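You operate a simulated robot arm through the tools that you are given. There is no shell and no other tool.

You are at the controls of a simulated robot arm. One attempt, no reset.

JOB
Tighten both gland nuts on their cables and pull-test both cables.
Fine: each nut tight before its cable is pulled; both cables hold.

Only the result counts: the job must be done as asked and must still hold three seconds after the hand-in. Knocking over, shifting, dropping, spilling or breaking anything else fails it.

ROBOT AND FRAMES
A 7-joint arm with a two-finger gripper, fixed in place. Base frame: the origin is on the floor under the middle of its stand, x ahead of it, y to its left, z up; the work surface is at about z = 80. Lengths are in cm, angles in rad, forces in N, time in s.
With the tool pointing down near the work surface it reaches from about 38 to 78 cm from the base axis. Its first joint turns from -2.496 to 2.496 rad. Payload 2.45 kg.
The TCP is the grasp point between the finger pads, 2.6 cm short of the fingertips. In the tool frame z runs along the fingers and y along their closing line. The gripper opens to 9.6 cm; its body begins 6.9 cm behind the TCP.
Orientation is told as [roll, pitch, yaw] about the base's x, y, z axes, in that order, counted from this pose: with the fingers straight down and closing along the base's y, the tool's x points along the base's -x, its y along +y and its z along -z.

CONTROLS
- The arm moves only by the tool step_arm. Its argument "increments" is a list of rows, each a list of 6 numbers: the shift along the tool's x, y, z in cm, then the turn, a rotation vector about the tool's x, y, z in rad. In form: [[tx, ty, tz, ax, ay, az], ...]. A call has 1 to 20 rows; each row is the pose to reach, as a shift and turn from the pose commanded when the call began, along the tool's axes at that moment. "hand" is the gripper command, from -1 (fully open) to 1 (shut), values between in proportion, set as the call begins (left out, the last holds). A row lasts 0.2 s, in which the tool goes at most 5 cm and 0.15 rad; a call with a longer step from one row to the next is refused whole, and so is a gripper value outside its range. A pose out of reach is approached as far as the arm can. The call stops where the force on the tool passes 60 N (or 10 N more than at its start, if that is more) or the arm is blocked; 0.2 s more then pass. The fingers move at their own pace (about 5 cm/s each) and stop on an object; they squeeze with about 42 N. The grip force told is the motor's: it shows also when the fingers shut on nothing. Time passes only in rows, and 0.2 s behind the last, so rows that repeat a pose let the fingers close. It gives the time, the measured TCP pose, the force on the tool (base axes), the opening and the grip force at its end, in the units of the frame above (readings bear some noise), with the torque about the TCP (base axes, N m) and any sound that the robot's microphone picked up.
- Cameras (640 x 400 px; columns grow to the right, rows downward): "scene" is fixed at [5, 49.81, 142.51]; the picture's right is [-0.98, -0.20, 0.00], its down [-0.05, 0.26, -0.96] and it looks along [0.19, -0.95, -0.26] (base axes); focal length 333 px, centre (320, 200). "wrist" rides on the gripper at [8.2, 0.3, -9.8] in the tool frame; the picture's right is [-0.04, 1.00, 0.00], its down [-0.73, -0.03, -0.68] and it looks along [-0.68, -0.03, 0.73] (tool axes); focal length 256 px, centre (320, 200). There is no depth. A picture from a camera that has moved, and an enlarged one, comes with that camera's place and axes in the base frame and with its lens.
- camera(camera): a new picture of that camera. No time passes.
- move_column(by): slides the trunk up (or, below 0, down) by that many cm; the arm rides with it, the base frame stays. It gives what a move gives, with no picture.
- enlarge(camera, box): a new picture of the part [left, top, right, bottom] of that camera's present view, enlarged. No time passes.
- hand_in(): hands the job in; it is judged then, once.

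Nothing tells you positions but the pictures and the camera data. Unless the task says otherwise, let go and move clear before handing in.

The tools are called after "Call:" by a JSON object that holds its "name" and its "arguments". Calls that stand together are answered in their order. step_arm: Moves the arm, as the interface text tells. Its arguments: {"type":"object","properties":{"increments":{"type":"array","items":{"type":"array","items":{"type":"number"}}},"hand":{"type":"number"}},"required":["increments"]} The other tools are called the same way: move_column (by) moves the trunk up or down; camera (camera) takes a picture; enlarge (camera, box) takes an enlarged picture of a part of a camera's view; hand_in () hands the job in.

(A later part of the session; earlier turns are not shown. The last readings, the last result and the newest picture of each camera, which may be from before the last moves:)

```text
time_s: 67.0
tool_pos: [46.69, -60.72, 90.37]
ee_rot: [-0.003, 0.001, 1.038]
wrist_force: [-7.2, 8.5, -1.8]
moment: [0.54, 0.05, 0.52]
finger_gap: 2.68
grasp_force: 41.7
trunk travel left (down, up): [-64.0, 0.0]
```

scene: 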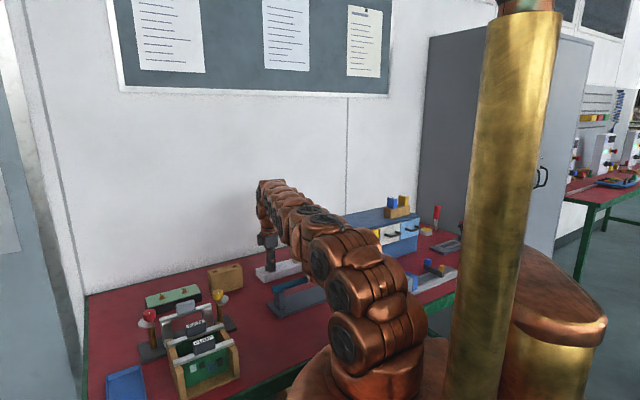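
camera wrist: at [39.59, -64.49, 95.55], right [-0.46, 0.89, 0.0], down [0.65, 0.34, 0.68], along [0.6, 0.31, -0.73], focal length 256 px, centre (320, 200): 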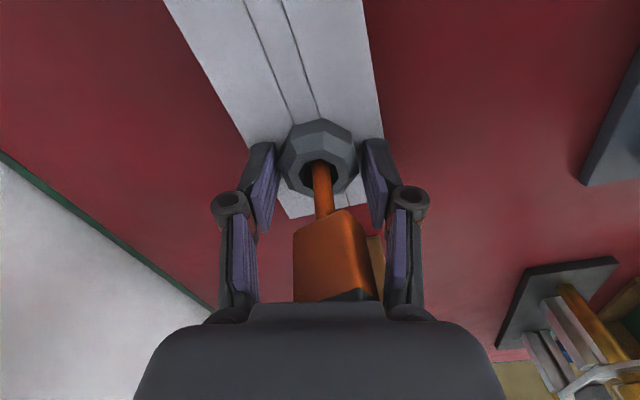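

The pull test on orange is done and the load is relaxed. Releasing and rising clear.

Call:
{"name": "step_arm", "arguments": {"increments": [[0, 0, 0, 0, 0, 0], [0, 0, 0, 0, 0, 0], [0, 0, 0, 0, 0, 0], [0, 0, 0, 0, 0, 0], [0, 0, -2, 0, 0, 0], [0, 0, -4, 0, 0, 0], [0, 0, -6, 0, 0, 0], [0, 0, -6, 0, 0, 0]], "hand": -0.7}}

Call:
{"name": "camera", "arguments": {"camera": "wrist"}}

Call:
{"name": "enlarge", "arguments": {"camera": "scene", "box": [265, 235, 315, 280]}}

```text
time_s: 68.8
tool_pos: [46.66, -60.79, 96.08]
ee_rot: [0.001, 0.001, 1.039]
wrist_force: [-0.7, 0.2, 0.4]
moment: [0.02, 0.0, -0.03]
finger_gap: 8.15
grasp_force: 0.0
trunk travel left (down, up): [-64.0, 0.0]
```

```text
taken
camera wrist: at [42.32, -67.7, 106.06], right [-0.84, 0.54, 0.0], down [0.4, 0.62, 0.68], along [0.37, 0.57, -0.73], focal length 256 px, centre (320, 200)
```

wrist: 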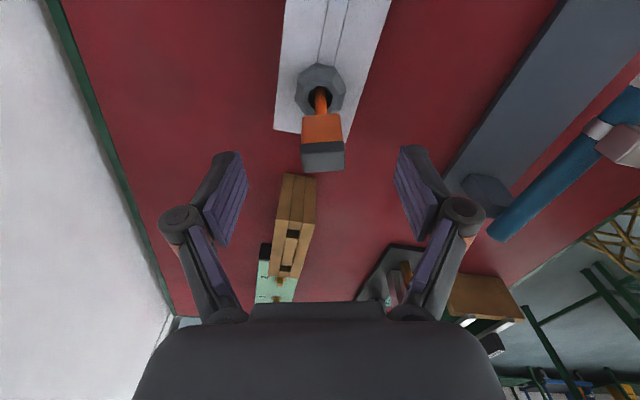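

```text
8.89 times, centred on (290, 258) of scene
camera zoom: at [5.0, 49.81, 142.51], right [-0.98, -0.2, 0.0], down [-0.05, 0.26, -0.96], along [0.19, -0.95, -0.26], focal length 2961 px, centre (587, -311)
```

zoom: 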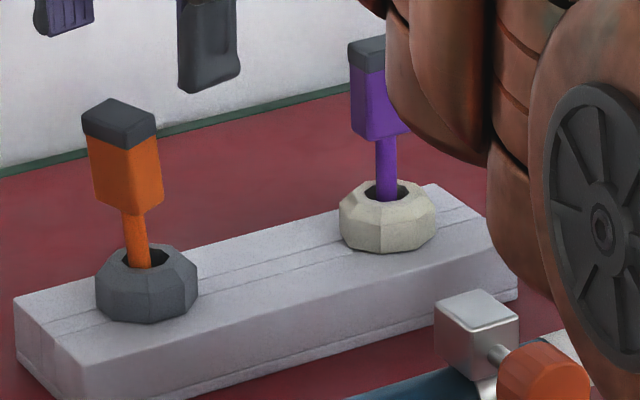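

The block is unmoved and orange is done. Next the white nut with the purple cable, at about (38.0, −69.4). I'll move over it, keeping the fingertips above the plugs.

Call:
{"name": "step_arm", "arguments": {"increments": [[0, 0, -2, 0, 0, 0], [3, 1.7, -2.2, 0, 0, -0.07], [6, 3.4, -2.2, 0, 0, -0.14], [8.5, 4.8, -2.2, 0, 0, -0.2], [10.2, 5.8, -2.2, 0, 0, -0.23], [10.2, 5.8, -2.2, 0, 0, -0.23]]}}

Call:
{"name": "camera", "arguments": {"camera": "wrist"}}

Call:
{"name": "camera", "arguments": {"camera": "scene"}}

```text
time_s: 70.2
tool_pos: [36.28, -66.47, 98.35]
ee_rot: [0.001, -0.001, 1.27]
wrist_force: [-0.5, 0.2, -0.1]
moment: [0.01, 0.04, 0.01]
finger_gap: 8.18
grasp_force: 0.0
trunk travel left (down, up): [-64.0, 0.0]
```

```text
taken
camera wrist: at [33.64, -74.3, 108.21], right [-0.94, 0.34, 0.0], down [0.25, 0.69, 0.68], along [0.23, 0.64, -0.73], focal length 256 px, centre (320, 200)
```

wrist: 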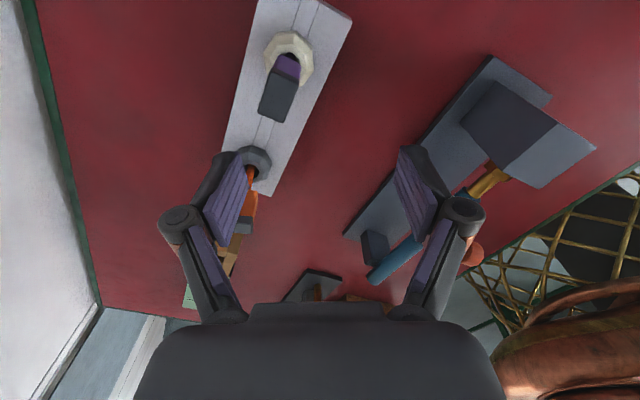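

```text
taken
```

scene: 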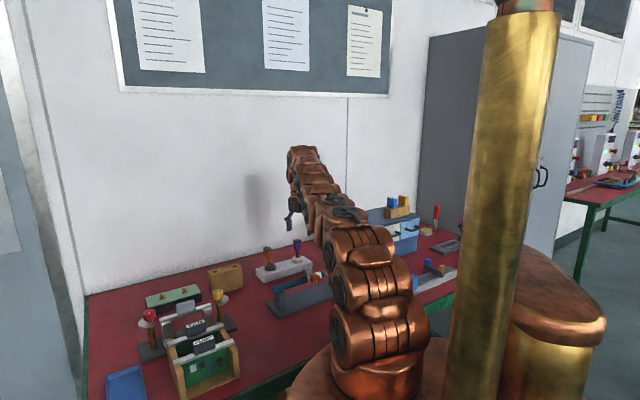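

Call:
{"name": "enlarge", "arguments": {"camera": "wrist", "box": [230, 10, 350, 130]}}

Call:
{"name": "enlarge", "arguments": {"camera": "scene", "box": [240, 140, 400, 300]}}

```text
3.33 times, centred on (290, 70) of wrist
camera zoom: at [33.64, -74.3, 108.21], right [-0.94, 0.34, 0.0], down [0.25, 0.69, 0.68], along [0.23, 0.64, -0.73], focal length 853 px, centre (420, 633)
```

zoom: 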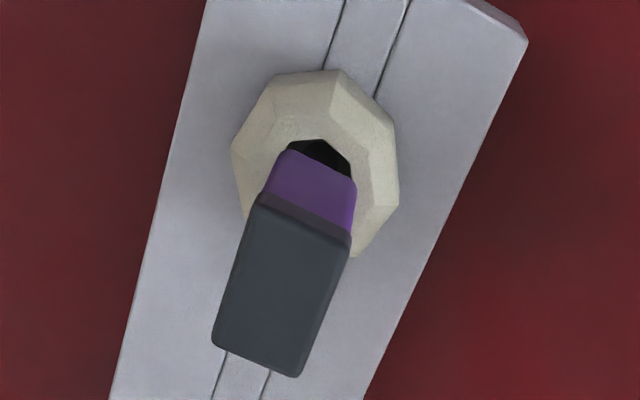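

```text
2.50 times, centred on (320, 220) of scene
camera zoom: at [5.0, 49.81, 142.51], right [-0.98, -0.2, 0.0], down [-0.05, 0.26, -0.96], along [0.19, -0.95, -0.26], focal length 833 px, centre (320, 150)
```

zoom: 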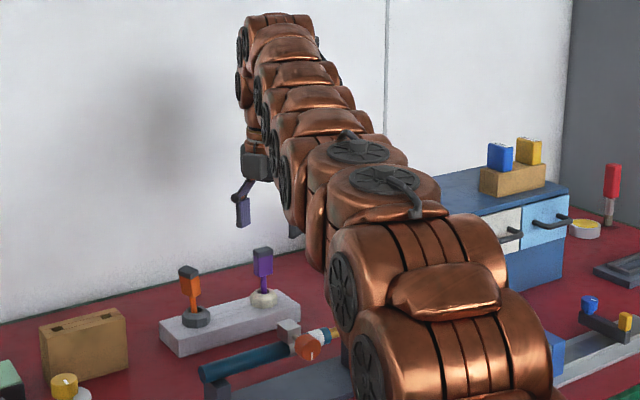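

White nut is at about (38.1, −69.3), flats at yaw 1.27 (or 2.055). I'll test whether yaw 2.05 is reachable here so the whole tightening can be one stroke.

Call:
{"name": "step_arm", "arguments": {"increments": [[0, 0, 0, 0, 0, -0.14], [0, 0, 0, 0, 0, -0.28], [0, 0, 0, 0, 0, -0.42], [0, 0, 0, 0, 0, -0.56], [0, 0, 0, 0, 0, -0.7], [0, 0, 0, 0, 0, -0.77]], "hand": -0.4}}

```text
time_s: 71.6
tool_pos: [37.14, -63.49, 99.18]
ee_rot: [0.0, 0.001, 2.046]
wrist_force: [0.6, 0.1, -0.3]
moment: [0.01, 0.08, 0.02]
finger_gap: 6.7
grasp_force: 0.1
out of reach, approached as far as the arm can: row 5, 6
trunk travel left (down, up): [-64.0, 0.0]
```

Yaw 2.05 is just out of reach, so I'll use yaw 1.27. I return there, then tilt the tool slightly outward (about 0.08 rad) to gain the reach needed for this farther nut.

Call:
{"name": "step_arm", "arguments": {"increments": [[0.5, 0.4, 0.2, 0, 0, 0.14], [1.0, 0.8, 0.4, 0, 0, 0.28], [1.5, 1.2, 0.6, 0, 0, 0.42], [2.0, 1.5, 0.8, 0, 0, 0.56], [2.5, 1.9, 1.0, 0, 0, 0.7], [2.5, 1.9, 1.0, 0, 0, 0.776], [2.5, 1.9, 1.0, 0, 0, 0.776]], "hand": -0.8}}

Call:
{"name": "step_arm", "arguments": {"increments": [[0.3, 0, 0, 0.03, 0.029, 0], [0.8, -0.2, 0, 0.0575, 0.0556, 0], [1.3, -0.5, 0, 0.0575, 0.0556, 0], [1.9, -1.0, 0.3, 0.0575, 0.0556, 0], [1.9, -1.0, 0.6, 0.0575, 0.0556, 0], [1.9, -1.0, 0.6, 0.0575, 0.0556, 0]]}}

Call:
{"name": "camera", "arguments": {"camera": "wrist"}}

```text
time_s: 73.2
tool_pos: [36.32, -66.53, 98.3]
ee_rot: [-0.001, 0.001, 1.262]
wrist_force: [0.2, -0.1, 0.5]
moment: [0.0, -0.01, 0.0]
finger_gap: 8.65
grasp_force: 0.2
trunk travel left (down, up): [-64.0, 0.0]
```

```text
time_s: 74.6
tool_pos: [36.66, -68.76, 97.67]
ee_rot: [-0.057, 0.06, 1.262]
wrist_force: [0.6, 0.3, 0.1]
moment: [-0.01, 0.02, -0.01]
finger_gap: 8.65
grasp_force: 0.0
trunk travel left (down, up): [-64.0, 0.0]
```

```text
taken
camera wrist: at [33.52, -75.8, 107.96], right [-0.94, 0.34, -0.06], down [0.23, 0.74, 0.64], along [0.26, 0.58, -0.77], focal length 256 px, centre (320, 200)
```

wrist: 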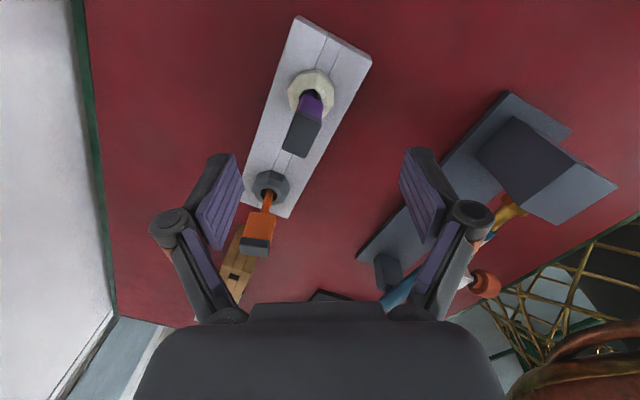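

The tilt worked and reach is fine. Now shifting over the white nut and down a little.

Call:
{"name": "step_arm", "arguments": {"increments": [[0, -0.5, 0.6, 0, 0, 0], [0, -1.0, 1.2, 0, 0, 0], [-0.03, -1.44, 1.78, 0, 0, 0], [-0.03, -1.44, 1.78, 0, 0, 0]]}}

Call:
{"name": "camera", "arguments": {"camera": "wrist"}}

Call:
{"name": "enlarge", "arguments": {"camera": "scene", "box": [250, 170, 350, 290]}}

```text
time_s: 75.6
tool_pos: [37.52, -68.76, 96.31]
ee_rot: [-0.058, 0.056, 1.262]
wrist_force: [1.0, -0.1, -0.2]
moment: [0.0, 0.01, -0.05]
finger_gap: 8.65
grasp_force: 0.2
out of reach, approached as far as the arm can: row 2, 3, 4
trunk travel left (down, up): [-64.0, 0.0]
```

```text
taken
camera wrist: at [34.42, -75.83, 106.7], right [-0.94, 0.34, -0.06], down [0.23, 0.74, 0.64], along [0.26, 0.58, -0.77], focal length 256 px, centre (320, 200)
```

wrist: 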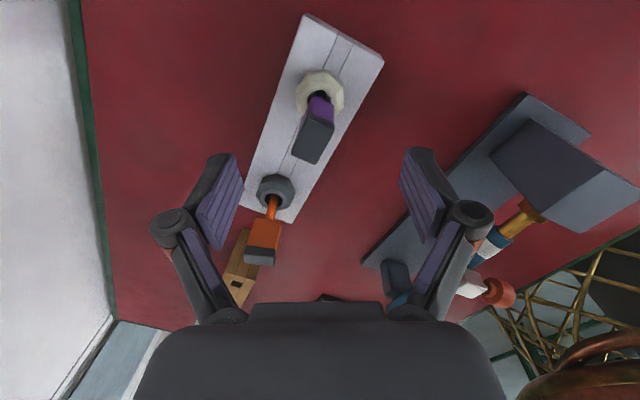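

```text
3.33 times, centred on (300, 230) of scene
camera zoom: at [5.0, 49.81, 142.51], right [-0.98, -0.2, 0.0], down [-0.05, 0.26, -0.96], along [0.19, -0.95, -0.26], focal length 1110 px, centre (387, 100)
```

zoom: 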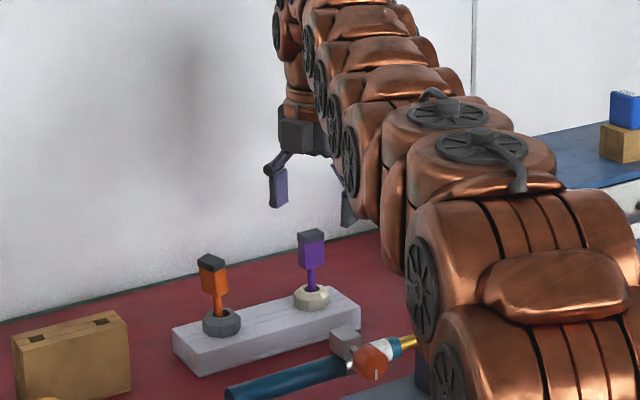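

Centred in the closing direction. Lowering in steps with a small outward drift.

Call:
{"name": "step_arm", "arguments": {"increments": [[-0.02, -0.04, 1.4, 0, 0, 0], [-0.04, -0.08, 2.8, 0, 0, 0], [-0.06, -0.1, 4.2, 0, 0, 0], [-0.08, -0.14, 5.32, 0, 0, 0], [-0.08, -0.14, 5.32, 0, 0, 0]]}}

Call:
{"name": "camera", "arguments": {"camera": "wrist"}}

Call:
{"name": "enlarge", "arguments": {"camera": "scene", "box": [250, 170, 350, 290]}}

```text
time_s: 76.8
tool_pos: [37.9, -69.22, 91.14]
ee_rot: [-0.057, 0.058, 1.263]
wrist_force: [-0.2, 0.1, 0.6]
moment: [0.02, -0.02, -0.01]
finger_gap: 8.65
grasp_force: 0.0
trunk travel left (down, up): [-64.0, 0.0]
```

```text
taken
camera wrist: at [34.79, -76.23, 101.43], right [-0.94, 0.34, -0.06], down [0.23, 0.74, 0.64], along [0.26, 0.58, -0.77], focal length 256 px, centre (320, 200)
```

wrist: 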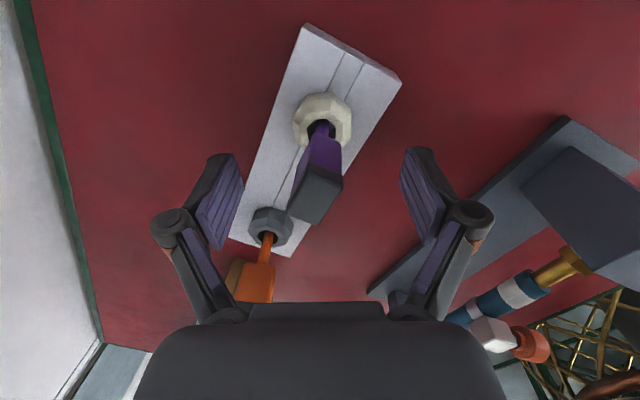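

```text
3.33 times, centred on (300, 230) of scene
camera zoom: at [5.0, 49.81, 142.51], right [-0.98, -0.2, 0.0], down [-0.05, 0.26, -0.96], along [0.19, -0.95, -0.26], focal length 1110 px, centre (387, 100)
```

zoom: 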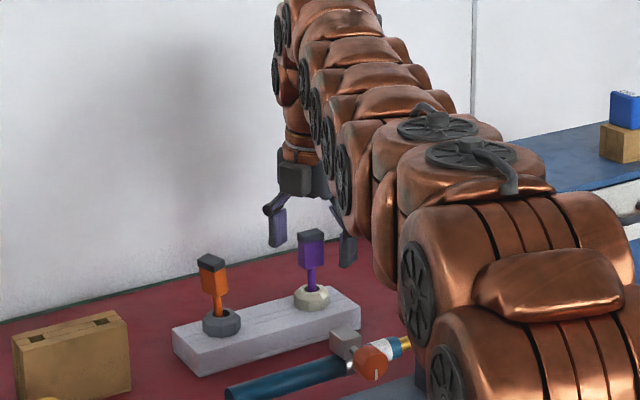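

The nut position is confirmed at (38.1, −69.3). Lowering to nut height with the fingers narrowed to about 6.3 cm.

Call:
{"name": "step_arm", "arguments": {"increments": [[-0.07, 0.02, 1.3, 0, 0, 0], [-0.15, 0.04, 2.6, 0, 0, 0], [-0.21, 0.06, 3.8, 0, 0, 0], [-0.26, 0.08, 4.8, 0, 0, 0], [-0.29, 0.087, 5.29, 0, 0, 0], [-0.29, 0.087, 5.29, 0, 0, 0]], "hand": -0.3}}

Call:
{"name": "camera", "arguments": {"camera": "wrist"}}

Call:
{"name": "enlarge", "arguments": {"camera": "scene", "box": [250, 170, 350, 290]}}

```text
time_s: 78.2
tool_pos: [38.17, -69.25, 86.02]
ee_rot: [-0.057, 0.058, 1.263]
wrist_force: [-0.2, 0.3, -0.4]
moment: [-0.02, 0.0, 0.03]
finger_gap: 6.24
grasp_force: 0.0
trunk travel left (down, up): [-64.0, 0.0]
```

```text
taken
camera wrist: at [35.0, -76.29, 96.22], right [-0.94, 0.34, -0.06], down [0.23, 0.74, 0.64], along [0.26, 0.58, -0.77], focal length 256 px, centre (320, 200)
```

wrist: 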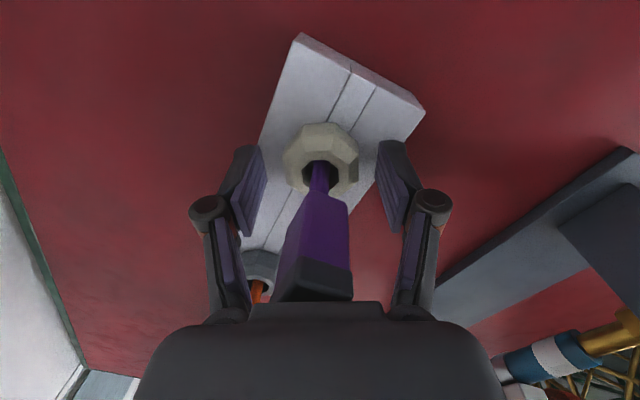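

```text
3.33 times, centred on (300, 230) of scene
camera zoom: at [5.0, 49.81, 142.51], right [-0.98, -0.2, 0.0], down [-0.05, 0.26, -0.96], along [0.19, -0.95, -0.26], focal length 1110 px, centre (387, 100)
```

zoom: 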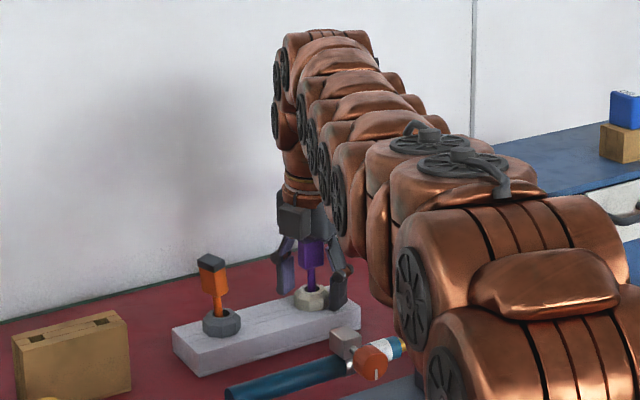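

Positioned around the white nut. I'll try reducing the tilt a little in place for a squarer grip.

Call:
{"name": "step_arm", "arguments": {"increments": [[0, 0, 0, -0.011, -0.0105, 0], [0, 0, 0, -0.0215, -0.021, 0], [0, 0, 0, -0.0215, -0.021, 0]]}}

```text
time_s: 79.0
tool_pos: [38.06, -68.52, 85.95]
ee_rot: [-0.037, 0.037, 1.261]
wrist_force: [0.0, 0.0, -0.8]
moment: [-0.02, 0.03, -0.01]
finger_gap: 6.21
grasp_force: 0.1
out of reach, approached as far as the arm can: row 2, 3
trunk travel left (down, up): [-64.0, 0.0]
```

Not reachable with less tilt, so I restore the 0.08 rad tilt and the position.

Call:
{"name": "step_arm", "arguments": {"increments": [[0.35, -0.14, 0.05, 0.011, 0.0105, 0], [0.69, -0.28, 0.08, 0.0215, 0.021, 0], [0.69, -0.28, 0.08, 0.0215, 0.021, 0]]}}

Call:
{"name": "enlarge", "arguments": {"camera": "wrist", "box": [220, 100, 420, 310]}}

```text
time_s: 79.8
tool_pos: [38.15, -69.21, 85.89]
ee_rot: [-0.058, 0.058, 1.263]
wrist_force: [0.0, -0.1, -0.2]
moment: [0.03, -0.02, 0.0]
finger_gap: 6.24
grasp_force: 0.1
trunk travel left (down, up): [-64.0, 0.0]
```

```text
1.90 times, centred on (320, 205) of wrist
camera zoom: at [34.96, -76.3, 96.12], right [-0.94, 0.34, -0.06], down [0.23, 0.74, 0.64], along [0.26, 0.58, -0.77], focal length 488 px, centre (320, 190)
```

zoom: 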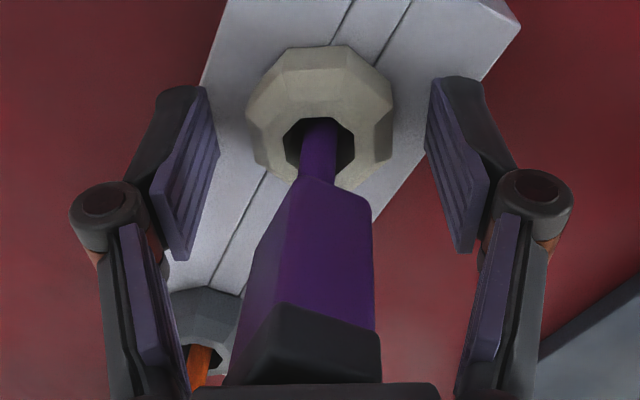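

Close on the white nut.

Call:
{"name": "step_arm", "arguments": {"increments": [[0, 0, 0, 0, 0, 0], [0, 0, 0, 0, 0, 0], [0, 0, 0, 0, 0, 0], [0, 0, 0, 0, 0, 0], [0, 0, 0, 0, 0, 0]], "hand": 1}}

```text
time_s: 81.0
tool_pos: [38.0, -69.29, 85.84]
ee_rot: [-0.057, 0.058, 1.26]
wrist_force: [-2.4, 1.5, 1.1]
moment: [0.39, 0.63, -0.02]
finger_gap: 4.05
grasp_force: 44.6
trunk travel left (down, up): [-64.0, 0.0]
```

Gripped at 4.05 cm. Start turning clockwise in 0.5 rad chunks.

Call:
{"name": "step_arm", "arguments": {"increments": [[0, 0.03, 0, 0, 0, 0.1], [0, 0.05, 0, 0, 0, 0.2], [0, 0.05, 0, 0, 0, 0.3], [0, 0.05, 0, 0, 0, 0.4], [0, 0.05, 0, 0, 0, 0.5], [0, 0.05, 0, 0, 0, 0.5]]}}

Call:
{"name": "camera", "arguments": {"camera": "wrist"}}

```text
time_s: 82.4
tool_pos: [38.08, -69.15, 85.83]
ee_rot: [-0.076, 0.021, 0.76]
wrist_force: [1.2, 0.1, 1.0]
moment: [-0.44, 1.29, 0.01]
finger_gap: 4.11
grasp_force: 45.4
trunk travel left (down, up): [-64.0, 0.0]
```

```text
taken
camera wrist: at [31.55, -74.0, 95.83], right [-0.66, 0.75, -0.08], down [0.53, 0.53, 0.66], along [0.54, 0.4, -0.74], focal length 256 px, centre (320, 200)
```

wrist: 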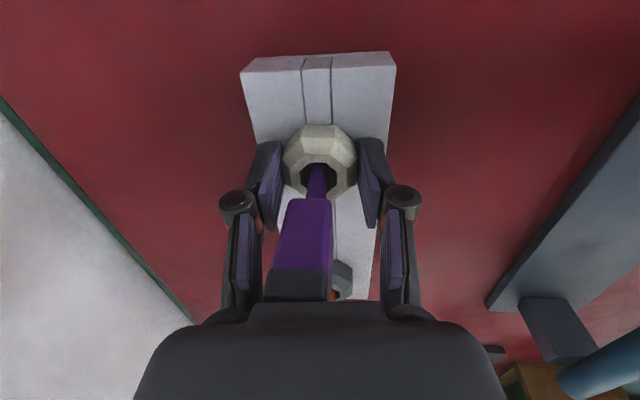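

Turning freely and tracking well. Continue.

Call:
{"name": "step_arm", "arguments": {"increments": [[0, 0, 0, 0, 0, 0.1], [0, 0, 0, 0, 0, 0.2], [0, 0, 0, 0, 0, 0.3], [0, 0, 0, 0, 0, 0.4], [0, 0, 0, 0, 0, 0.5], [0, 0, 0, 0, 0, 0.5]]}}

Call:
{"name": "camera", "arguments": {"camera": "wrist"}}

Call:
{"name": "enlarge", "arguments": {"camera": "scene", "box": [240, 140, 440, 300]}}

```text
time_s: 83.8
tool_pos: [38.02, -69.26, 85.87]
ee_rot: [-0.076, -0.018, 0.261]
wrist_force: [-6.7, 16.6, -2.0]
moment: [0.72, 1.24, 0.07]
finger_gap: 4.08
grasp_force: 45.6
trunk travel left (down, up): [-64.0, 0.0]
```

```text
taken
camera wrist: at [29.71, -70.38, 95.52], right [-0.22, 0.97, -0.08], down [0.69, 0.21, 0.69], along [0.69, 0.1, -0.72], focal length 256 px, centre (320, 200)
```

wrist: 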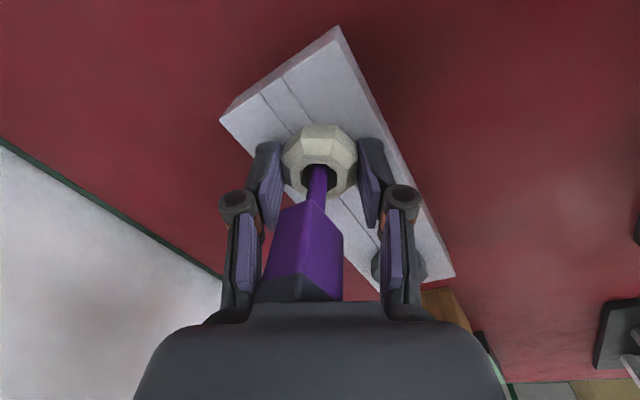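

```text
2.50 times, centred on (340, 220) of scene
camera zoom: at [5.0, 49.81, 142.51], right [-0.98, -0.2, 0.0], down [-0.05, 0.26, -0.96], along [0.19, -0.95, -0.26], focal length 833 px, centre (270, 150)
```

zoom: 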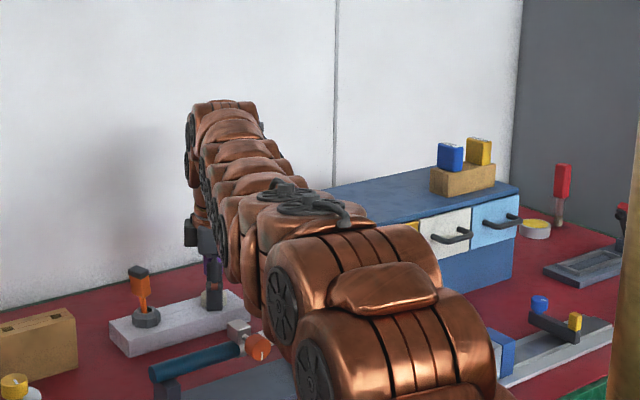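

Some side load along the closing line; I'll shift to relieve it while continuing, watching the elbow's clearance to the valve knob.

Call:
{"name": "step_arm", "arguments": {"increments": [[0, 0.15, 0, 0, 0, 0.05], [0, 0.18, 0, 0, 0, 0.15], [0, 0.18, 0, 0, 0, 0.25], [0, 0.18, 0, 0, 0, 0.35], [0, 0.18, 0, 0, 0, 0.45], [0, 0.18, 0, 0, 0, 0.45]]}}

Call:
{"name": "camera", "arguments": {"camera": "wrist"}}

Call:
{"name": "enlarge", "arguments": {"camera": "scene", "box": [240, 140, 440, 300]}}

```text
time_s: 85.2
tool_pos: [38.06, -69.16, 85.85]
ee_rot: [-0.062, -0.05, -0.185]
wrist_force: [5.6, -7.0, -6.0]
moment: [0.06, 0.18, -0.03]
finger_gap: 4.06
grasp_force: 45.3
trunk travel left (down, up): [-64.0, 0.0]
```

```text
taken
camera wrist: at [29.71, -66.68, 95.27], right [0.23, 0.97, -0.06], down [0.69, -0.12, 0.72], along [0.69, -0.21, -0.7], focal length 256 px, centre (320, 200)
```

wrist: 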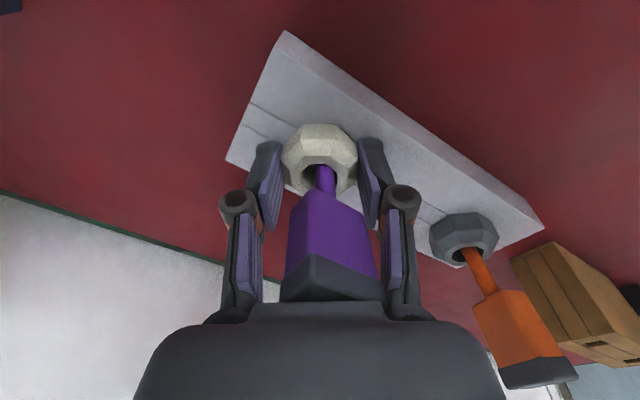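

```text
2.50 times, centred on (340, 220) of scene
camera zoom: at [5.0, 49.81, 142.51], right [-0.98, -0.2, 0.0], down [-0.05, 0.26, -0.96], along [0.19, -0.95, -0.26], focal length 833 px, centre (270, 150)
```

zoom: 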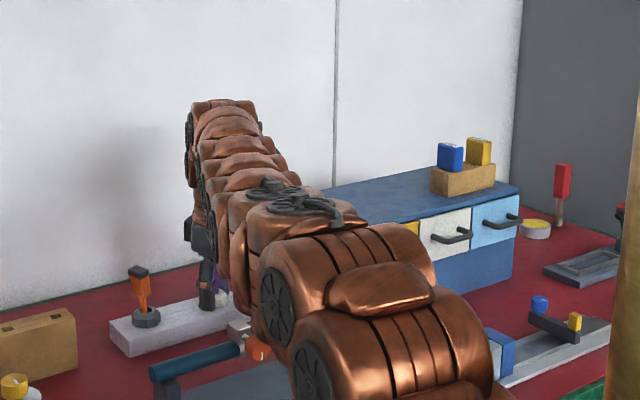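

Call:
{"name": "enlarge", "arguments": {"camera": "scene", "box": [310, 240, 370, 300]}}

Call:
{"name": "enlarge", "arguments": {"camera": "wrist", "box": [220, 100, 420, 310]}}

```text
6.67 times, centred on (340, 270) of scene
camera zoom: at [5.0, 49.81, 142.51], right [-0.98, -0.2, 0.0], down [-0.05, 0.26, -0.96], along [0.19, -0.95, -0.26], focal length 2221 px, centre (187, -267)
```

zoom: 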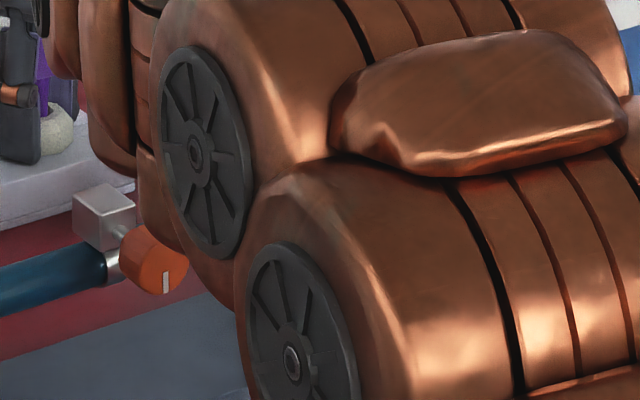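

```text
1.90 times, centred on (320, 205) of wrist
camera zoom: at [29.71, -66.68, 95.27], right [0.23, 0.97, -0.06], down [0.69, -0.12, 0.72], along [0.69, -0.21, -0.7], focal length 488 px, centre (320, 190)
```

zoom: 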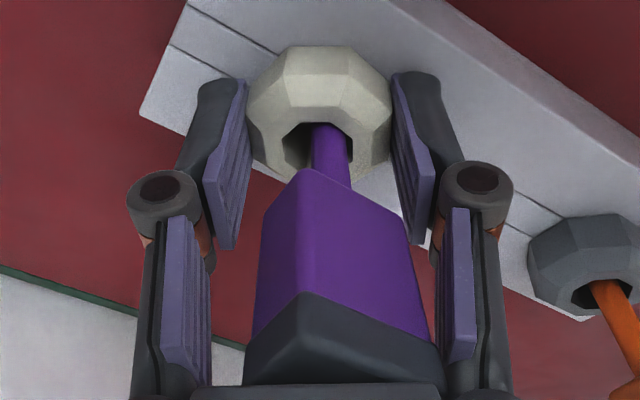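

The elbow is getting close to the valve knob at this yaw, so I stop here (about 1.45 rad turned). I'll release, rise to plug level, turn back 1.57 rad and regrip.

Call:
{"name": "step_arm", "arguments": {"increments": [[0, 0, 0, 0, 0, 0], [0, 0, 0, 0, 0, 0], [0, 0, 0, 0, 0, 0], [0, 0, 0, 0, 0, 0]], "hand": -0.3}}

Call:
{"name": "enlarge", "arguments": {"camera": "wrist", "box": [220, 100, 420, 310]}}

```text
time_s: 86.2
tool_pos: [37.94, -69.09, 86.0]
ee_rot: [-0.063, -0.051, -0.184]
wrist_force: [0.2, 0.2, 0.3]
moment: [0.01, 0.0, 0.01]
finger_gap: 6.24
grasp_force: 0.0
trunk travel left (down, up): [-64.0, 0.0]
```

```text
1.90 times, centred on (320, 205) of wrist
camera zoom: at [29.64, -66.63, 95.32], right [0.23, 0.97, -0.06], down [0.69, -0.12, 0.72], along [0.69, -0.2, -0.7], focal length 488 px, centre (320, 190)
```

zoom: 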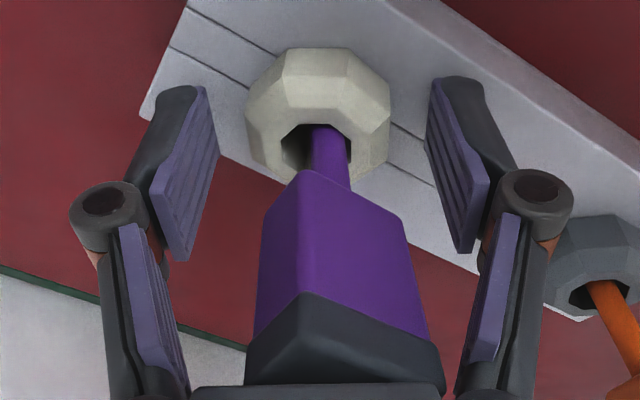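

Call:
{"name": "step_arm", "arguments": {"increments": [[0, 0, 0, 0, 0, 0], [0, 0, 0, 0, 0, 0], [0, 0, 0, 0, 0, -0.14], [0, 0, 0, 0, 0, -0.28], [0, 0, 0, 0, 0, -0.42], [0, 0, 0, 0, 0, -0.56], [0, 0, 0, 0, 0, -0.7], [0, 0, 0, 0, 0, -0.84], [0, 0, 0, 0, 0, -0.98], [0, 0, 0, 0, 0, -1.12], [0, 0, 0, 0, 0, -1.26], [0, 0, 0, 0, 0, -1.4], [0, 0, 0, 0, 0, -1.5], [0, 0, 0, 0, 0, -1.57], [0, 0, 0, 0, 0, -1.57]], "hand": -0.7}}

Call:
{"name": "camera", "arguments": {"camera": "wrist"}}

Call:
{"name": "enlarge", "arguments": {"camera": "scene", "box": [260, 210, 340, 290]}}

```text
time_s: 89.4
tool_pos: [38.1, -69.14, 85.86]
ee_rot: [-0.051, 0.064, 1.382]
wrist_force: [-0.4, -0.1, 0.4]
moment: [-0.01, -0.01, -0.01]
finger_gap: 8.16
grasp_force: 0.0
trunk travel left (down, up): [-64.0, 0.0]
```

```text
taken
camera wrist: at [35.87, -76.39, 96.22], right [-0.97, 0.22, -0.05], down [0.14, 0.76, 0.63], along [0.18, 0.61, -0.77], focal length 256 px, centre (320, 200)
```

wrist: 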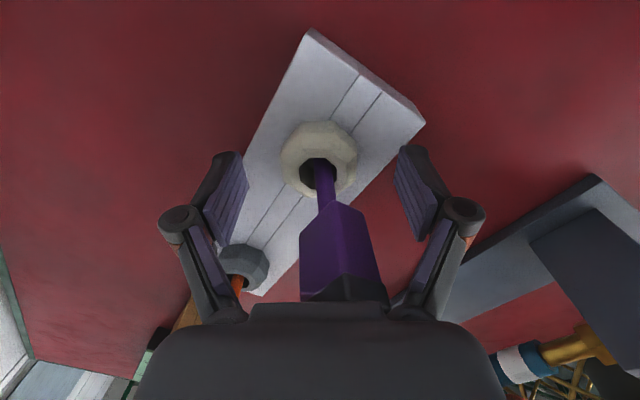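

```text
5.00 times, centred on (300, 250) of scene
camera zoom: at [5.0, 49.81, 142.51], right [-0.98, -0.2, 0.0], down [-0.05, 0.26, -0.96], along [0.19, -0.95, -0.26], focal length 1666 px, centre (420, -50)
```

zoom: 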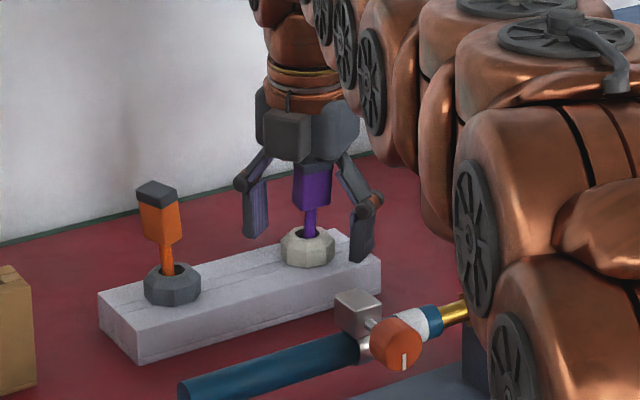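

The purple cable leans along the closing line, so as before I'll rise to plug level and bracket it first.

Call:
{"name": "step_arm", "arguments": {"increments": [[0.09, -0.07, -1.4, 0, 0, 0], [0.18, -0.15, -2.8, 0, 0, 0], [0.27, -0.22, -4.2, 0, 0, 0], [0.36, -0.29, -5.6, 0, 0, 0], [0.36, -0.29, -5.6, 0, 0, 0]]}}

Call:
{"name": "enlarge", "arguments": {"camera": "wrist", "box": [220, 80, 420, 280]}}

Call:
{"name": "step_arm", "arguments": {"increments": [[0, 0, 0, 0, 0, 0], [0, 0, 0, 0, 0, 0], [0, 0, 0, 0, 0, 0], [0, 0, 0, 0, 0, 0], [0, 0, 0, 0, 0, 0], [0, 0, 0, 0, 0, 0]], "hand": 0.35}}

Call:
{"name": "enlarge", "arguments": {"camera": "wrist", "box": [220, 80, 420, 280]}}

```text
time_s: 90.6
tool_pos: [38.04, -69.1, 91.68]
ee_rot: [-0.05, 0.063, 1.381]
wrist_force: [-0.4, -1.0, -0.1]
moment: [0.01, 0.02, 0.0]
finger_gap: 8.16
grasp_force: 0.1
trunk travel left (down, up): [-64.0, 0.0]
```

```text
2.00 times, centred on (320, 180) of wrist
camera zoom: at [35.81, -76.43, 101.87], right [-0.97, 0.22, -0.05], down [0.14, 0.76, 0.63], along [0.18, 0.61, -0.77], focal length 512 px, centre (320, 240)
```

zoom: 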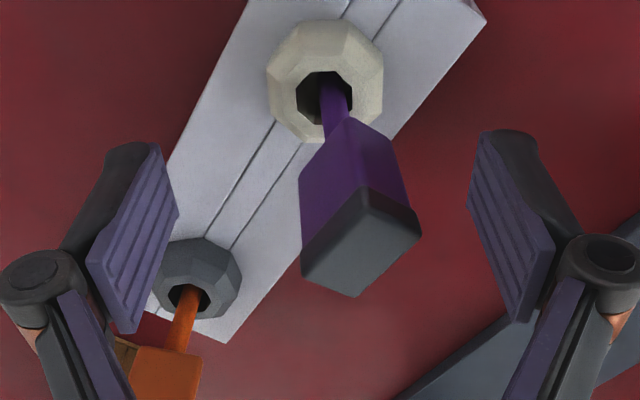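

```text
time_s: 92.0
tool_pos: [37.96, -69.01, 91.48]
ee_rot: [-0.05, 0.062, 1.381]
wrist_force: [0.7, 0.7, 0.0]
moment: [0.02, 0.0, 0.0]
finger_gap: 3.12
grasp_force: 0.1
trunk travel left (down, up): [-64.0, 0.0]
```

```text
2.00 times, centred on (320, 180) of wrist
camera zoom: at [35.8, -76.44, 101.86], right [-0.97, 0.22, -0.05], down [0.14, 0.76, 0.63], along [0.18, 0.61, -0.77], focal length 512 px, centre (320, 240)
```

zoom: 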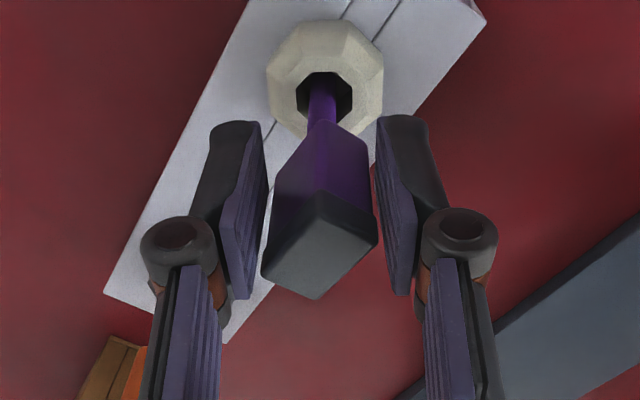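

The plug is centred between the fingers now. Open slightly, lower to the nut, and look.

Call:
{"name": "step_arm", "arguments": {"increments": [[0, 0, 0, 0, 0, 0], [0, 0, 0, 0, 0, 0], [0, 0, 0, 0, 0, 0], [-0.09, 0.07, 1.4, 0, 0, 0], [-0.18, 0.15, 2.8, 0, 0, 0], [-0.27, 0.22, 4.2, 0, 0, 0], [-0.33, 0.27, 5.2, 0, 0, 0], [-0.36, 0.29, 5.65, 0, 0, 0], [-0.36, 0.29, 5.65, 0, 0, 0]], "hand": -0.15}}

Call:
{"name": "enlarge", "arguments": {"camera": "wrist", "box": [220, 100, 420, 310]}}

```text
time_s: 94.0
tool_pos: [37.91, -69.13, 85.82]
ee_rot: [-0.051, 0.062, 1.38]
wrist_force: [-0.7, -0.1, -0.4]
moment: [-0.01, 0.0, 0.01]
finger_gap: 5.55
grasp_force: 0.1
trunk travel left (down, up): [-64.0, 0.0]
```

```text
1.90 times, centred on (320, 205) of wrist
camera zoom: at [35.73, -76.41, 96.19], right [-0.97, 0.22, -0.05], down [0.14, 0.76, 0.63], along [0.18, 0.61, -0.77], focal length 488 px, centre (320, 190)
```

zoom: 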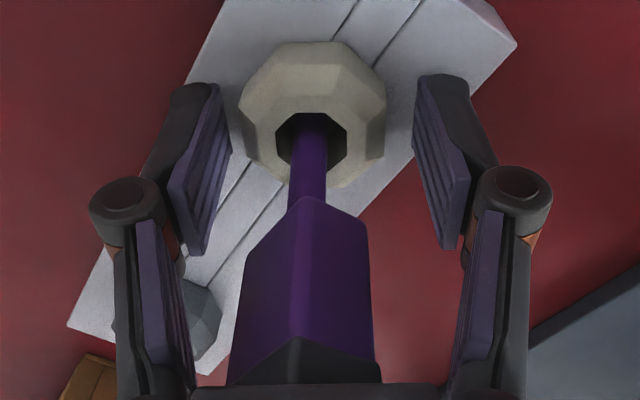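

Call:
{"name": "step_arm", "arguments": {"increments": [[0, -0.15, 0, 0, 0, 0], [0, -0.15, 0, 0, 0, 0], [0, -0.15, 0, 0, 0, 0], [0, -0.15, 0, 0, 0, 0], [0, -0.15, 0, 0, 0, 0]], "hand": 1}}

```text
time_s: 95.2
tool_pos: [38.05, -69.08, 85.88]
ee_rot: [-0.051, 0.066, 1.381]
wrist_force: [-0.6, -2.5, 4.7]
moment: [0.05, 0.77, -0.01]
finger_gap: 4.02
grasp_force: 45.0
trunk travel left (down, up): [-64.0, 0.0]
```

Gripped on the flats again (4.02 cm). Continue clockwise in chunks, watching torque.

Call:
{"name": "step_arm", "arguments": {"increments": [[0, 0, 0, 0, 0, 0.1], [0, 0, 0, 0, 0, 0.2], [0, 0, 0, 0, 0, 0.3], [0, 0, 0, 0, 0, 0.4], [0, 0, 0, 0, 0, 0.4]]}}

```text
time_s: 96.4
tool_pos: [38.1, -68.97, 85.76]
ee_rot: [-0.072, 0.039, 0.98]
wrist_force: [-4.9, -0.2, 3.0]
moment: [-0.16, 1.14, -0.04]
finger_gap: 4.02
grasp_force: 45.3
trunk travel left (down, up): [-64.0, 0.0]
```

Call:
{"name": "step_arm", "arguments": {"increments": [[0, 0.05, 0, 0, 0, 0.08], [0, 0.05, 0, 0, 0, 0.16], [0, 0.05, 0, 0, 0, 0.2], [0, 0.05, 0, 0, 0, 0.2]]}}

```text
time_s: 97.4
tool_pos: [38.04, -69.21, 85.79]
ee_rot: [-0.078, 0.024, 0.783]
wrist_force: [-0.1, -5.6, 6.0]
moment: [-0.29, 1.11, 0.19]
finger_gap: 4.05
grasp_force: 44.4
trunk travel left (down, up): [-64.0, 0.0]
```

Call:
{"name": "step_arm", "arguments": {"increments": [[0, 0, 0, 0, 0, 0.06], [0, 0, 0, 0, 0, 0.12], [0, 0, 0, 0, 0, 0.12]]}}

```text
time_s: 98.2
tool_pos: [38.25, -69.03, 85.85]
ee_rot: [-0.08, 0.013, 0.664]
wrist_force: [5.2, 0.3, 10.4]
moment: [0.37, 0.54, 1.43]
finger_gap: 4.3
grasp_force: 45.1
trunk travel left (down, up): [-64.0, 0.0]
```

The white nut has hit resistance at about 2.1 rad total, the same as the grey one. I'll regrip squarely on the flats and give a final firm turn.

Call:
{"name": "step_arm", "arguments": {"increments": [[0, 0, 0, 0, 0, 0], [0, 0, 0, 0, 0, 0], [0, 0, 0, 0, 0, 0], [0, 0, 0, 0, 0, -0.075], [0, 0, 0, 0, 0, -0.075]], "hand": 0.0}}

Call:
{"name": "enlarge", "arguments": {"camera": "wrist", "box": [220, 100, 420, 310]}}

Call:
{"name": "step_arm", "arguments": {"increments": [[0, 0, 0, 0, 0, 0], [0, 0, 0, 0, 0, 0], [0, 0, 0, 0, 0, 0], [0, 0, 0, 0, 0, 0]], "hand": 1}}

```text
time_s: 99.4
tool_pos: [38.12, -69.13, 85.93]
ee_rot: [-0.078, 0.02, 0.738]
wrist_force: [0.2, -0.5, -0.3]
moment: [-0.01, 0.02, 0.0]
finger_gap: 4.78
grasp_force: 0.1
trunk travel left (down, up): [-64.0, 0.0]
```

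```text
1.90 times, centred on (320, 205) of wrist
camera zoom: at [31.47, -73.74, 95.84], right [-0.64, 0.76, -0.08], down [0.54, 0.52, 0.66], along [0.55, 0.38, -0.74], focal length 488 px, centre (320, 190)
```

zoom: 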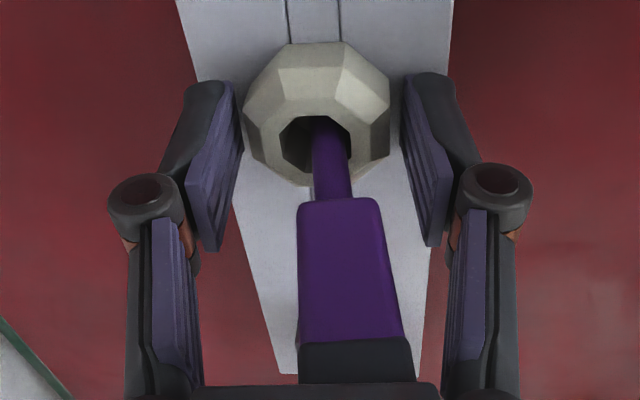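

```text
time_s: 100.4
tool_pos: [38.09, -69.27, 85.84]
ee_rot: [-0.079, 0.022, 0.737]
wrist_force: [3.1, -5.9, 4.8]
moment: [0.41, 0.3, 0.42]
finger_gap: 4.15
grasp_force: 45.2
trunk travel left (down, up): [-64.0, 0.0]
```

Call:
{"name": "step_arm", "arguments": {"increments": [[0, -0.05, 0, 0, 0, -0.04], [0, -0.05, 0, 0, 0, -0.04]]}}

Call:
{"name": "step_arm", "arguments": {"increments": [[0, 0, 0, 0, 0, 0.05], [0, 0, 0, 0, 0, 0.1], [0, 0, 0, 0, 0, 0.13], [0, 0, 0, 0, 0, 0.13]]}}

```text
time_s: 101.0
tool_pos: [38.08, -69.18, 85.86]
ee_rot: [-0.078, 0.023, 0.777]
wrist_force: [1.0, -4.9, 6.6]
moment: [0.86, 0.13, 0.31]
finger_gap: 4.03
grasp_force: 45.3
trunk travel left (down, up): [-64.0, 0.0]
```

```text
time_s: 102.0
tool_pos: [38.18, -69.24, 85.78]
ee_rot: [-0.079, 0.012, 0.649]
wrist_force: [0.8, 3.7, 6.5]
moment: [0.32, 0.81, 2.08]
finger_gap: 4.27
grasp_force: 44.8
trunk travel left (down, up): [-64.0, 0.0]
```

Call:
{"name": "step_arm", "arguments": {"increments": [[0, 0, 0, 0, 0, 0.04], [0, 0, 0, 0, 0, 0.04]]}}

Call:
{"name": "enlarge", "arguments": {"camera": "wrist", "box": [240, 100, 400, 220]}}

```text
time_s: 102.6
tool_pos: [38.2, -69.19, 85.92]
ee_rot: [-0.078, 0.009, 0.606]
wrist_force: [0.4, 4.1, 1.2]
moment: [-0.06, 0.93, 2.17]
finger_gap: 4.4
grasp_force: 45.2
trunk travel left (down, up): [-64.0, 0.0]
```

```text
3.33 times, centred on (320, 160) of wrist
camera zoom: at [30.91, -72.9, 95.71], right [-0.54, 0.84, -0.08], down [0.59, 0.44, 0.67], along [0.6, 0.31, -0.74], focal length 853 px, centre (320, 333)
```

zoom: 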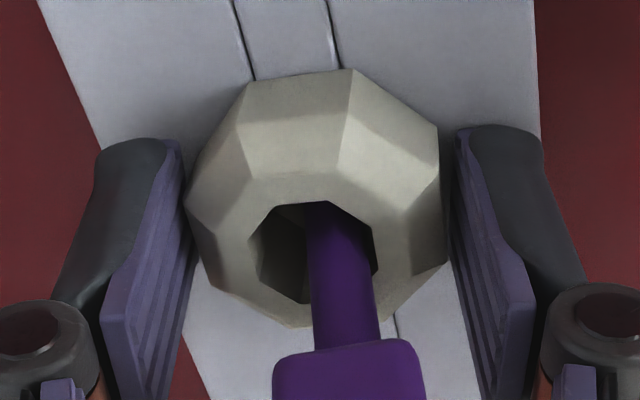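

The white nut is tight too (2.2 N·m, fingers slipping). Releasing and rising to plug level to check the purple cable.

Call:
{"name": "step_arm", "arguments": {"increments": [[0, 0, 0, 0, 0, -0.05], [0, 0, 0, 0, 0, -0.05], [0, 0, 0, 0, 0, -0.05], [0, 0, 0, 0, 0, -0.05], [0.02, -0.11, -1.4, 0, 0, -0.05], [0.04, -0.22, -2.8, 0, 0, -0.05], [0.06, -0.4, -5.0, 0, 0, -0.05], [0.06, -0.44, -5.6, 0, 0, -0.05], [0.06, -0.44, -5.6, 0, 0, -0.05]], "hand": -0.5}}

Call:
{"name": "enlarge", "arguments": {"camera": "wrist", "box": [220, 80, 420, 280]}}

Call:
{"name": "enlarge", "arguments": {"camera": "scene", "box": [260, 210, 340, 290]}}

```text
time_s: 104.6
tool_pos: [38.07, -69.12, 91.52]
ee_rot: [-0.08, 0.013, 0.655]
wrist_force: [-0.6, 0.4, 0.2]
moment: [-0.01, 0.0, 0.03]
finger_gap: 7.2
grasp_force: 0.1
trunk travel left (down, up): [-64.0, 0.0]
```

```text
2.00 times, centred on (320, 180) of wrist
camera zoom: at [31.13, -73.24, 101.37], right [-0.58, 0.81, -0.08], down [0.57, 0.47, 0.67], along [0.58, 0.34, -0.74], focal length 512 px, centre (320, 240)
```

zoom: 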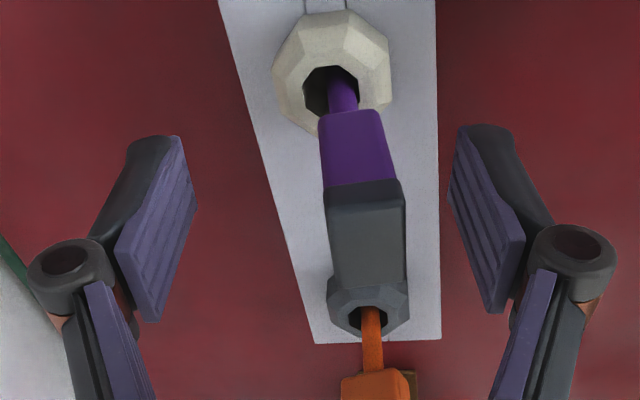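

```text
5.00 times, centred on (300, 250) of scene
camera zoom: at [5.0, 49.81, 142.51], right [-0.98, -0.2, 0.0], down [-0.05, 0.26, -0.96], along [0.19, -0.95, -0.26], focal length 1666 px, centre (420, -50)
```

zoom: 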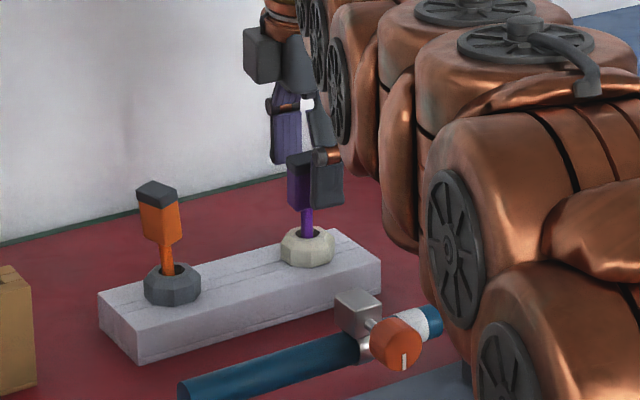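

The plug's short side lies along the closing line here, about 0.9 cm to the right. I'll shift, lower 1.5 cm and bracket lightly to check that the cable is clamped.

Call:
{"name": "step_arm", "arguments": {"increments": [[0, 0.4, 0.5, 0, 0, 0], [0, 0.75, 1.0, 0, 0, 0], [0, 0.75, 1.5, 0, 0, 0], [0, 0.75, 1.5, 0, 0, 0]]}}

Call:
{"name": "step_arm", "arguments": {"increments": [[0, 0, 0, 0, 0, 0], [0, 0, 0, 0, 0, 0], [0, 0, 0, 0, 0, 0], [0, 0, 0, 0, 0, 0], [0, 0, 0, 0, 0, 0], [0, 0, 0, 0, 0, 0]], "hand": 0.55}}

Call:
{"name": "enlarge", "arguments": {"camera": "wrist", "box": [220, 80, 420, 280]}}

```text
time_s: 105.6
tool_pos: [37.78, -68.55, 89.93]
ee_rot: [-0.08, 0.015, 0.656]
wrist_force: [-0.1, -0.4, 0.7]
moment: [0.0, 0.02, -0.06]
finger_gap: 7.23
grasp_force: 0.0
trunk travel left (down, up): [-64.0, 0.0]
```

```text
time_s: 107.0
tool_pos: [37.73, -68.62, 90.04]
ee_rot: [-0.08, 0.013, 0.656]
wrist_force: [-0.8, 2.7, -0.7]
moment: [-0.07, -0.02, -0.02]
finger_gap: 2.35
grasp_force: 1.4
trunk travel left (down, up): [-64.0, 0.0]
```

```text
2.00 times, centred on (320, 180) of wrist
camera zoom: at [30.72, -72.71, 99.88], right [-0.58, 0.81, -0.08], down [0.57, 0.47, 0.67], along [0.58, 0.34, -0.74], focal length 512 px, centre (320, 240)
```

zoom: 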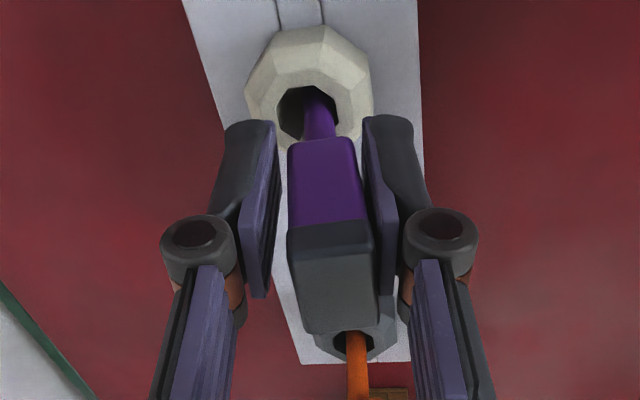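

The purple cable also resists now — clamped. Centre and grip fully.

Call:
{"name": "step_arm", "arguments": {"increments": [[0, 0.2, 0, 0, 0, 0], [0, 0.2, 0, 0, 0, 0]]}}

Call:
{"name": "step_arm", "arguments": {"increments": [[0, 0, 0, 0, 0, 0], [0, 0, 0, 0, 0, 0], [0, 0, 0, 0, 0, 0], [0, 0, 0, 0, 0, 0]], "hand": 1}}

Call:
{"name": "enlarge", "arguments": {"camera": "wrist", "box": [220, 80, 420, 280]}}

```text
time_s: 107.6
tool_pos: [37.6, -68.48, 89.86]
ee_rot: [-0.078, 0.014, 0.655]
wrist_force: [0.4, -0.1, 0.6]
moment: [-0.05, -0.04, -0.01]
finger_gap: 2.14
grasp_force: 0.0
trunk travel left (down, up): [-64.0, 0.0]
```

```text
time_s: 108.6
tool_pos: [37.61, -68.48, 89.98]
ee_rot: [-0.08, 0.012, 0.659]
wrist_force: [3.1, -5.2, -3.8]
moment: [-1.15, -0.58, 0.9]
finger_gap: 1.88
grasp_force: 42.3
trunk travel left (down, up): [-64.0, 0.0]
```

```text
2.00 times, centred on (320, 180) of wrist
camera zoom: at [30.63, -72.63, 99.83], right [-0.58, 0.81, -0.08], down [0.57, 0.47, 0.67], along [0.58, 0.34, -0.74], focal length 512 px, centre (320, 240)
```

zoom: 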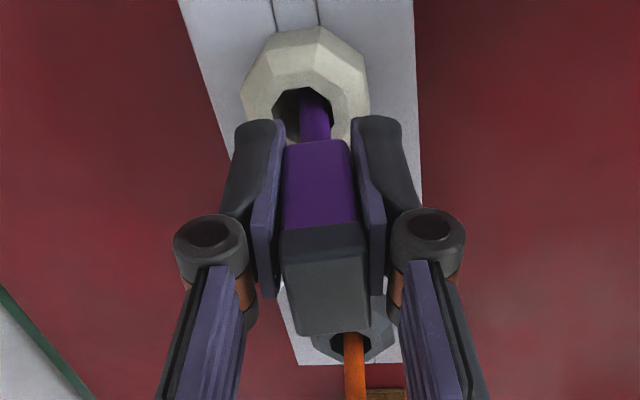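

Gripped. I'll ease the small twist/tilt misalignment, then pull upward gradually.

Call:
{"name": "step_arm", "arguments": {"increments": [[0, 0, 0, 0.015, 0.003, -0.02], [0, 0, 0, 0.03, 0.005, -0.04], [0, 0, 0, 0.03, 0.005, -0.04]]}}

Call:
{"name": "step_arm", "arguments": {"increments": [[0, -0.008, -0.1, 0, 0, 0], [0, -0.016, -0.2, 0, 0, 0], [0, -0.016, -0.2, 0, 0, 0]]}}

```text
time_s: 109.4
tool_pos: [37.69, -68.55, 89.86]
ee_rot: [-0.108, 0.023, 0.697]
wrist_force: [1.0, 0.8, -1.1]
moment: [-0.33, -0.54, 0.86]
finger_gap: 1.67
grasp_force: 41.7
trunk travel left (down, up): [-64.0, 0.0]
```

```text
time_s: 110.2
tool_pos: [37.68, -68.49, 89.94]
ee_rot: [-0.107, 0.025, 0.697]
wrist_force: [2.6, -2.0, -17.0]
moment: [-0.44, -0.53, 0.9]
finger_gap: 1.66
grasp_force: 41.8
trunk travel left (down, up): [-64.0, 0.0]
```

Flat contact (1.67 cm) and the cable holds at 17 N. Increasing to the same level as for orange.

Call:
{"name": "step_arm", "arguments": {"increments": [[0, -0.008, -0.1, 0, 0, 0], [0, -0.016, -0.22, 0, 0, 0], [0, -0.016, -0.22, 0, 0, 0], [0, -0.016, -0.22, 0, 0, 0]]}}

Call:
{"name": "enlarge", "arguments": {"camera": "scene", "box": [260, 210, 340, 290]}}

```text
time_s: 111.2
tool_pos: [37.57, -68.55, 89.97]
ee_rot: [-0.105, 0.023, 0.698]
wrist_force: [1.9, 2.4, -38.1]
moment: [-0.44, -0.27, 0.87]
finger_gap: 1.67
grasp_force: 41.6
trunk travel left (down, up): [-64.0, 0.0]
```

```text
5.00 times, centred on (300, 250) of scene
camera zoom: at [5.0, 49.81, 142.51], right [-0.98, -0.2, 0.0], down [-0.05, 0.26, -0.96], along [0.19, -0.95, -0.26], focal length 1666 px, centre (420, -50)
```

zoom: 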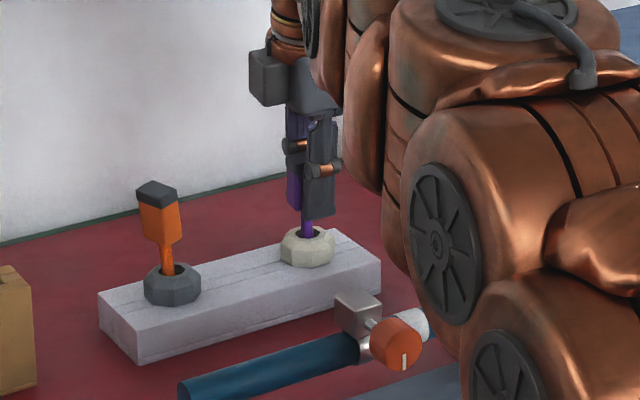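

The purple cable holds at 38 N too, and the block is not moving. Hold a moment, then relax the load.

Call:
{"name": "step_arm", "arguments": {"increments": [[0, 0, 0, 0, 0, 0], [0, 0, 0, 0, 0, 0], [0, 0, 0, 0, 0, 0], [0, 0, 0, 0, 0, 0], [0, 0, 0, 0, 0, 0]]}}

Call:
{"name": "step_arm", "arguments": {"increments": [[0, 0.008, 0.1, 0, 0, 0], [0, 0.016, 0.2, 0, 0, 0], [0, 0.03, 0.37, 0, 0, 0], [0, 0.03, 0.37, 0, 0, 0]]}}

```text
time_s: 112.4
tool_pos: [37.56, -68.57, 90.17]
ee_rot: [-0.106, 0.021, 0.696]
wrist_force: [-1.7, 5.4, -38.1]
moment: [-0.25, -0.16, 0.84]
finger_gap: 1.69
grasp_force: 42.0
trunk travel left (down, up): [-64.0, 0.0]
```

```text
time_s: 113.4
tool_pos: [37.53, -68.57, 90.14]
ee_rot: [-0.114, 0.026, 0.693]
wrist_force: [-5.4, 4.9, -1.2]
moment: [-0.33, 0.07, 0.82]
finger_gap: 1.67
grasp_force: 42.0
trunk travel left (down, up): [-64.0, 0.0]
```

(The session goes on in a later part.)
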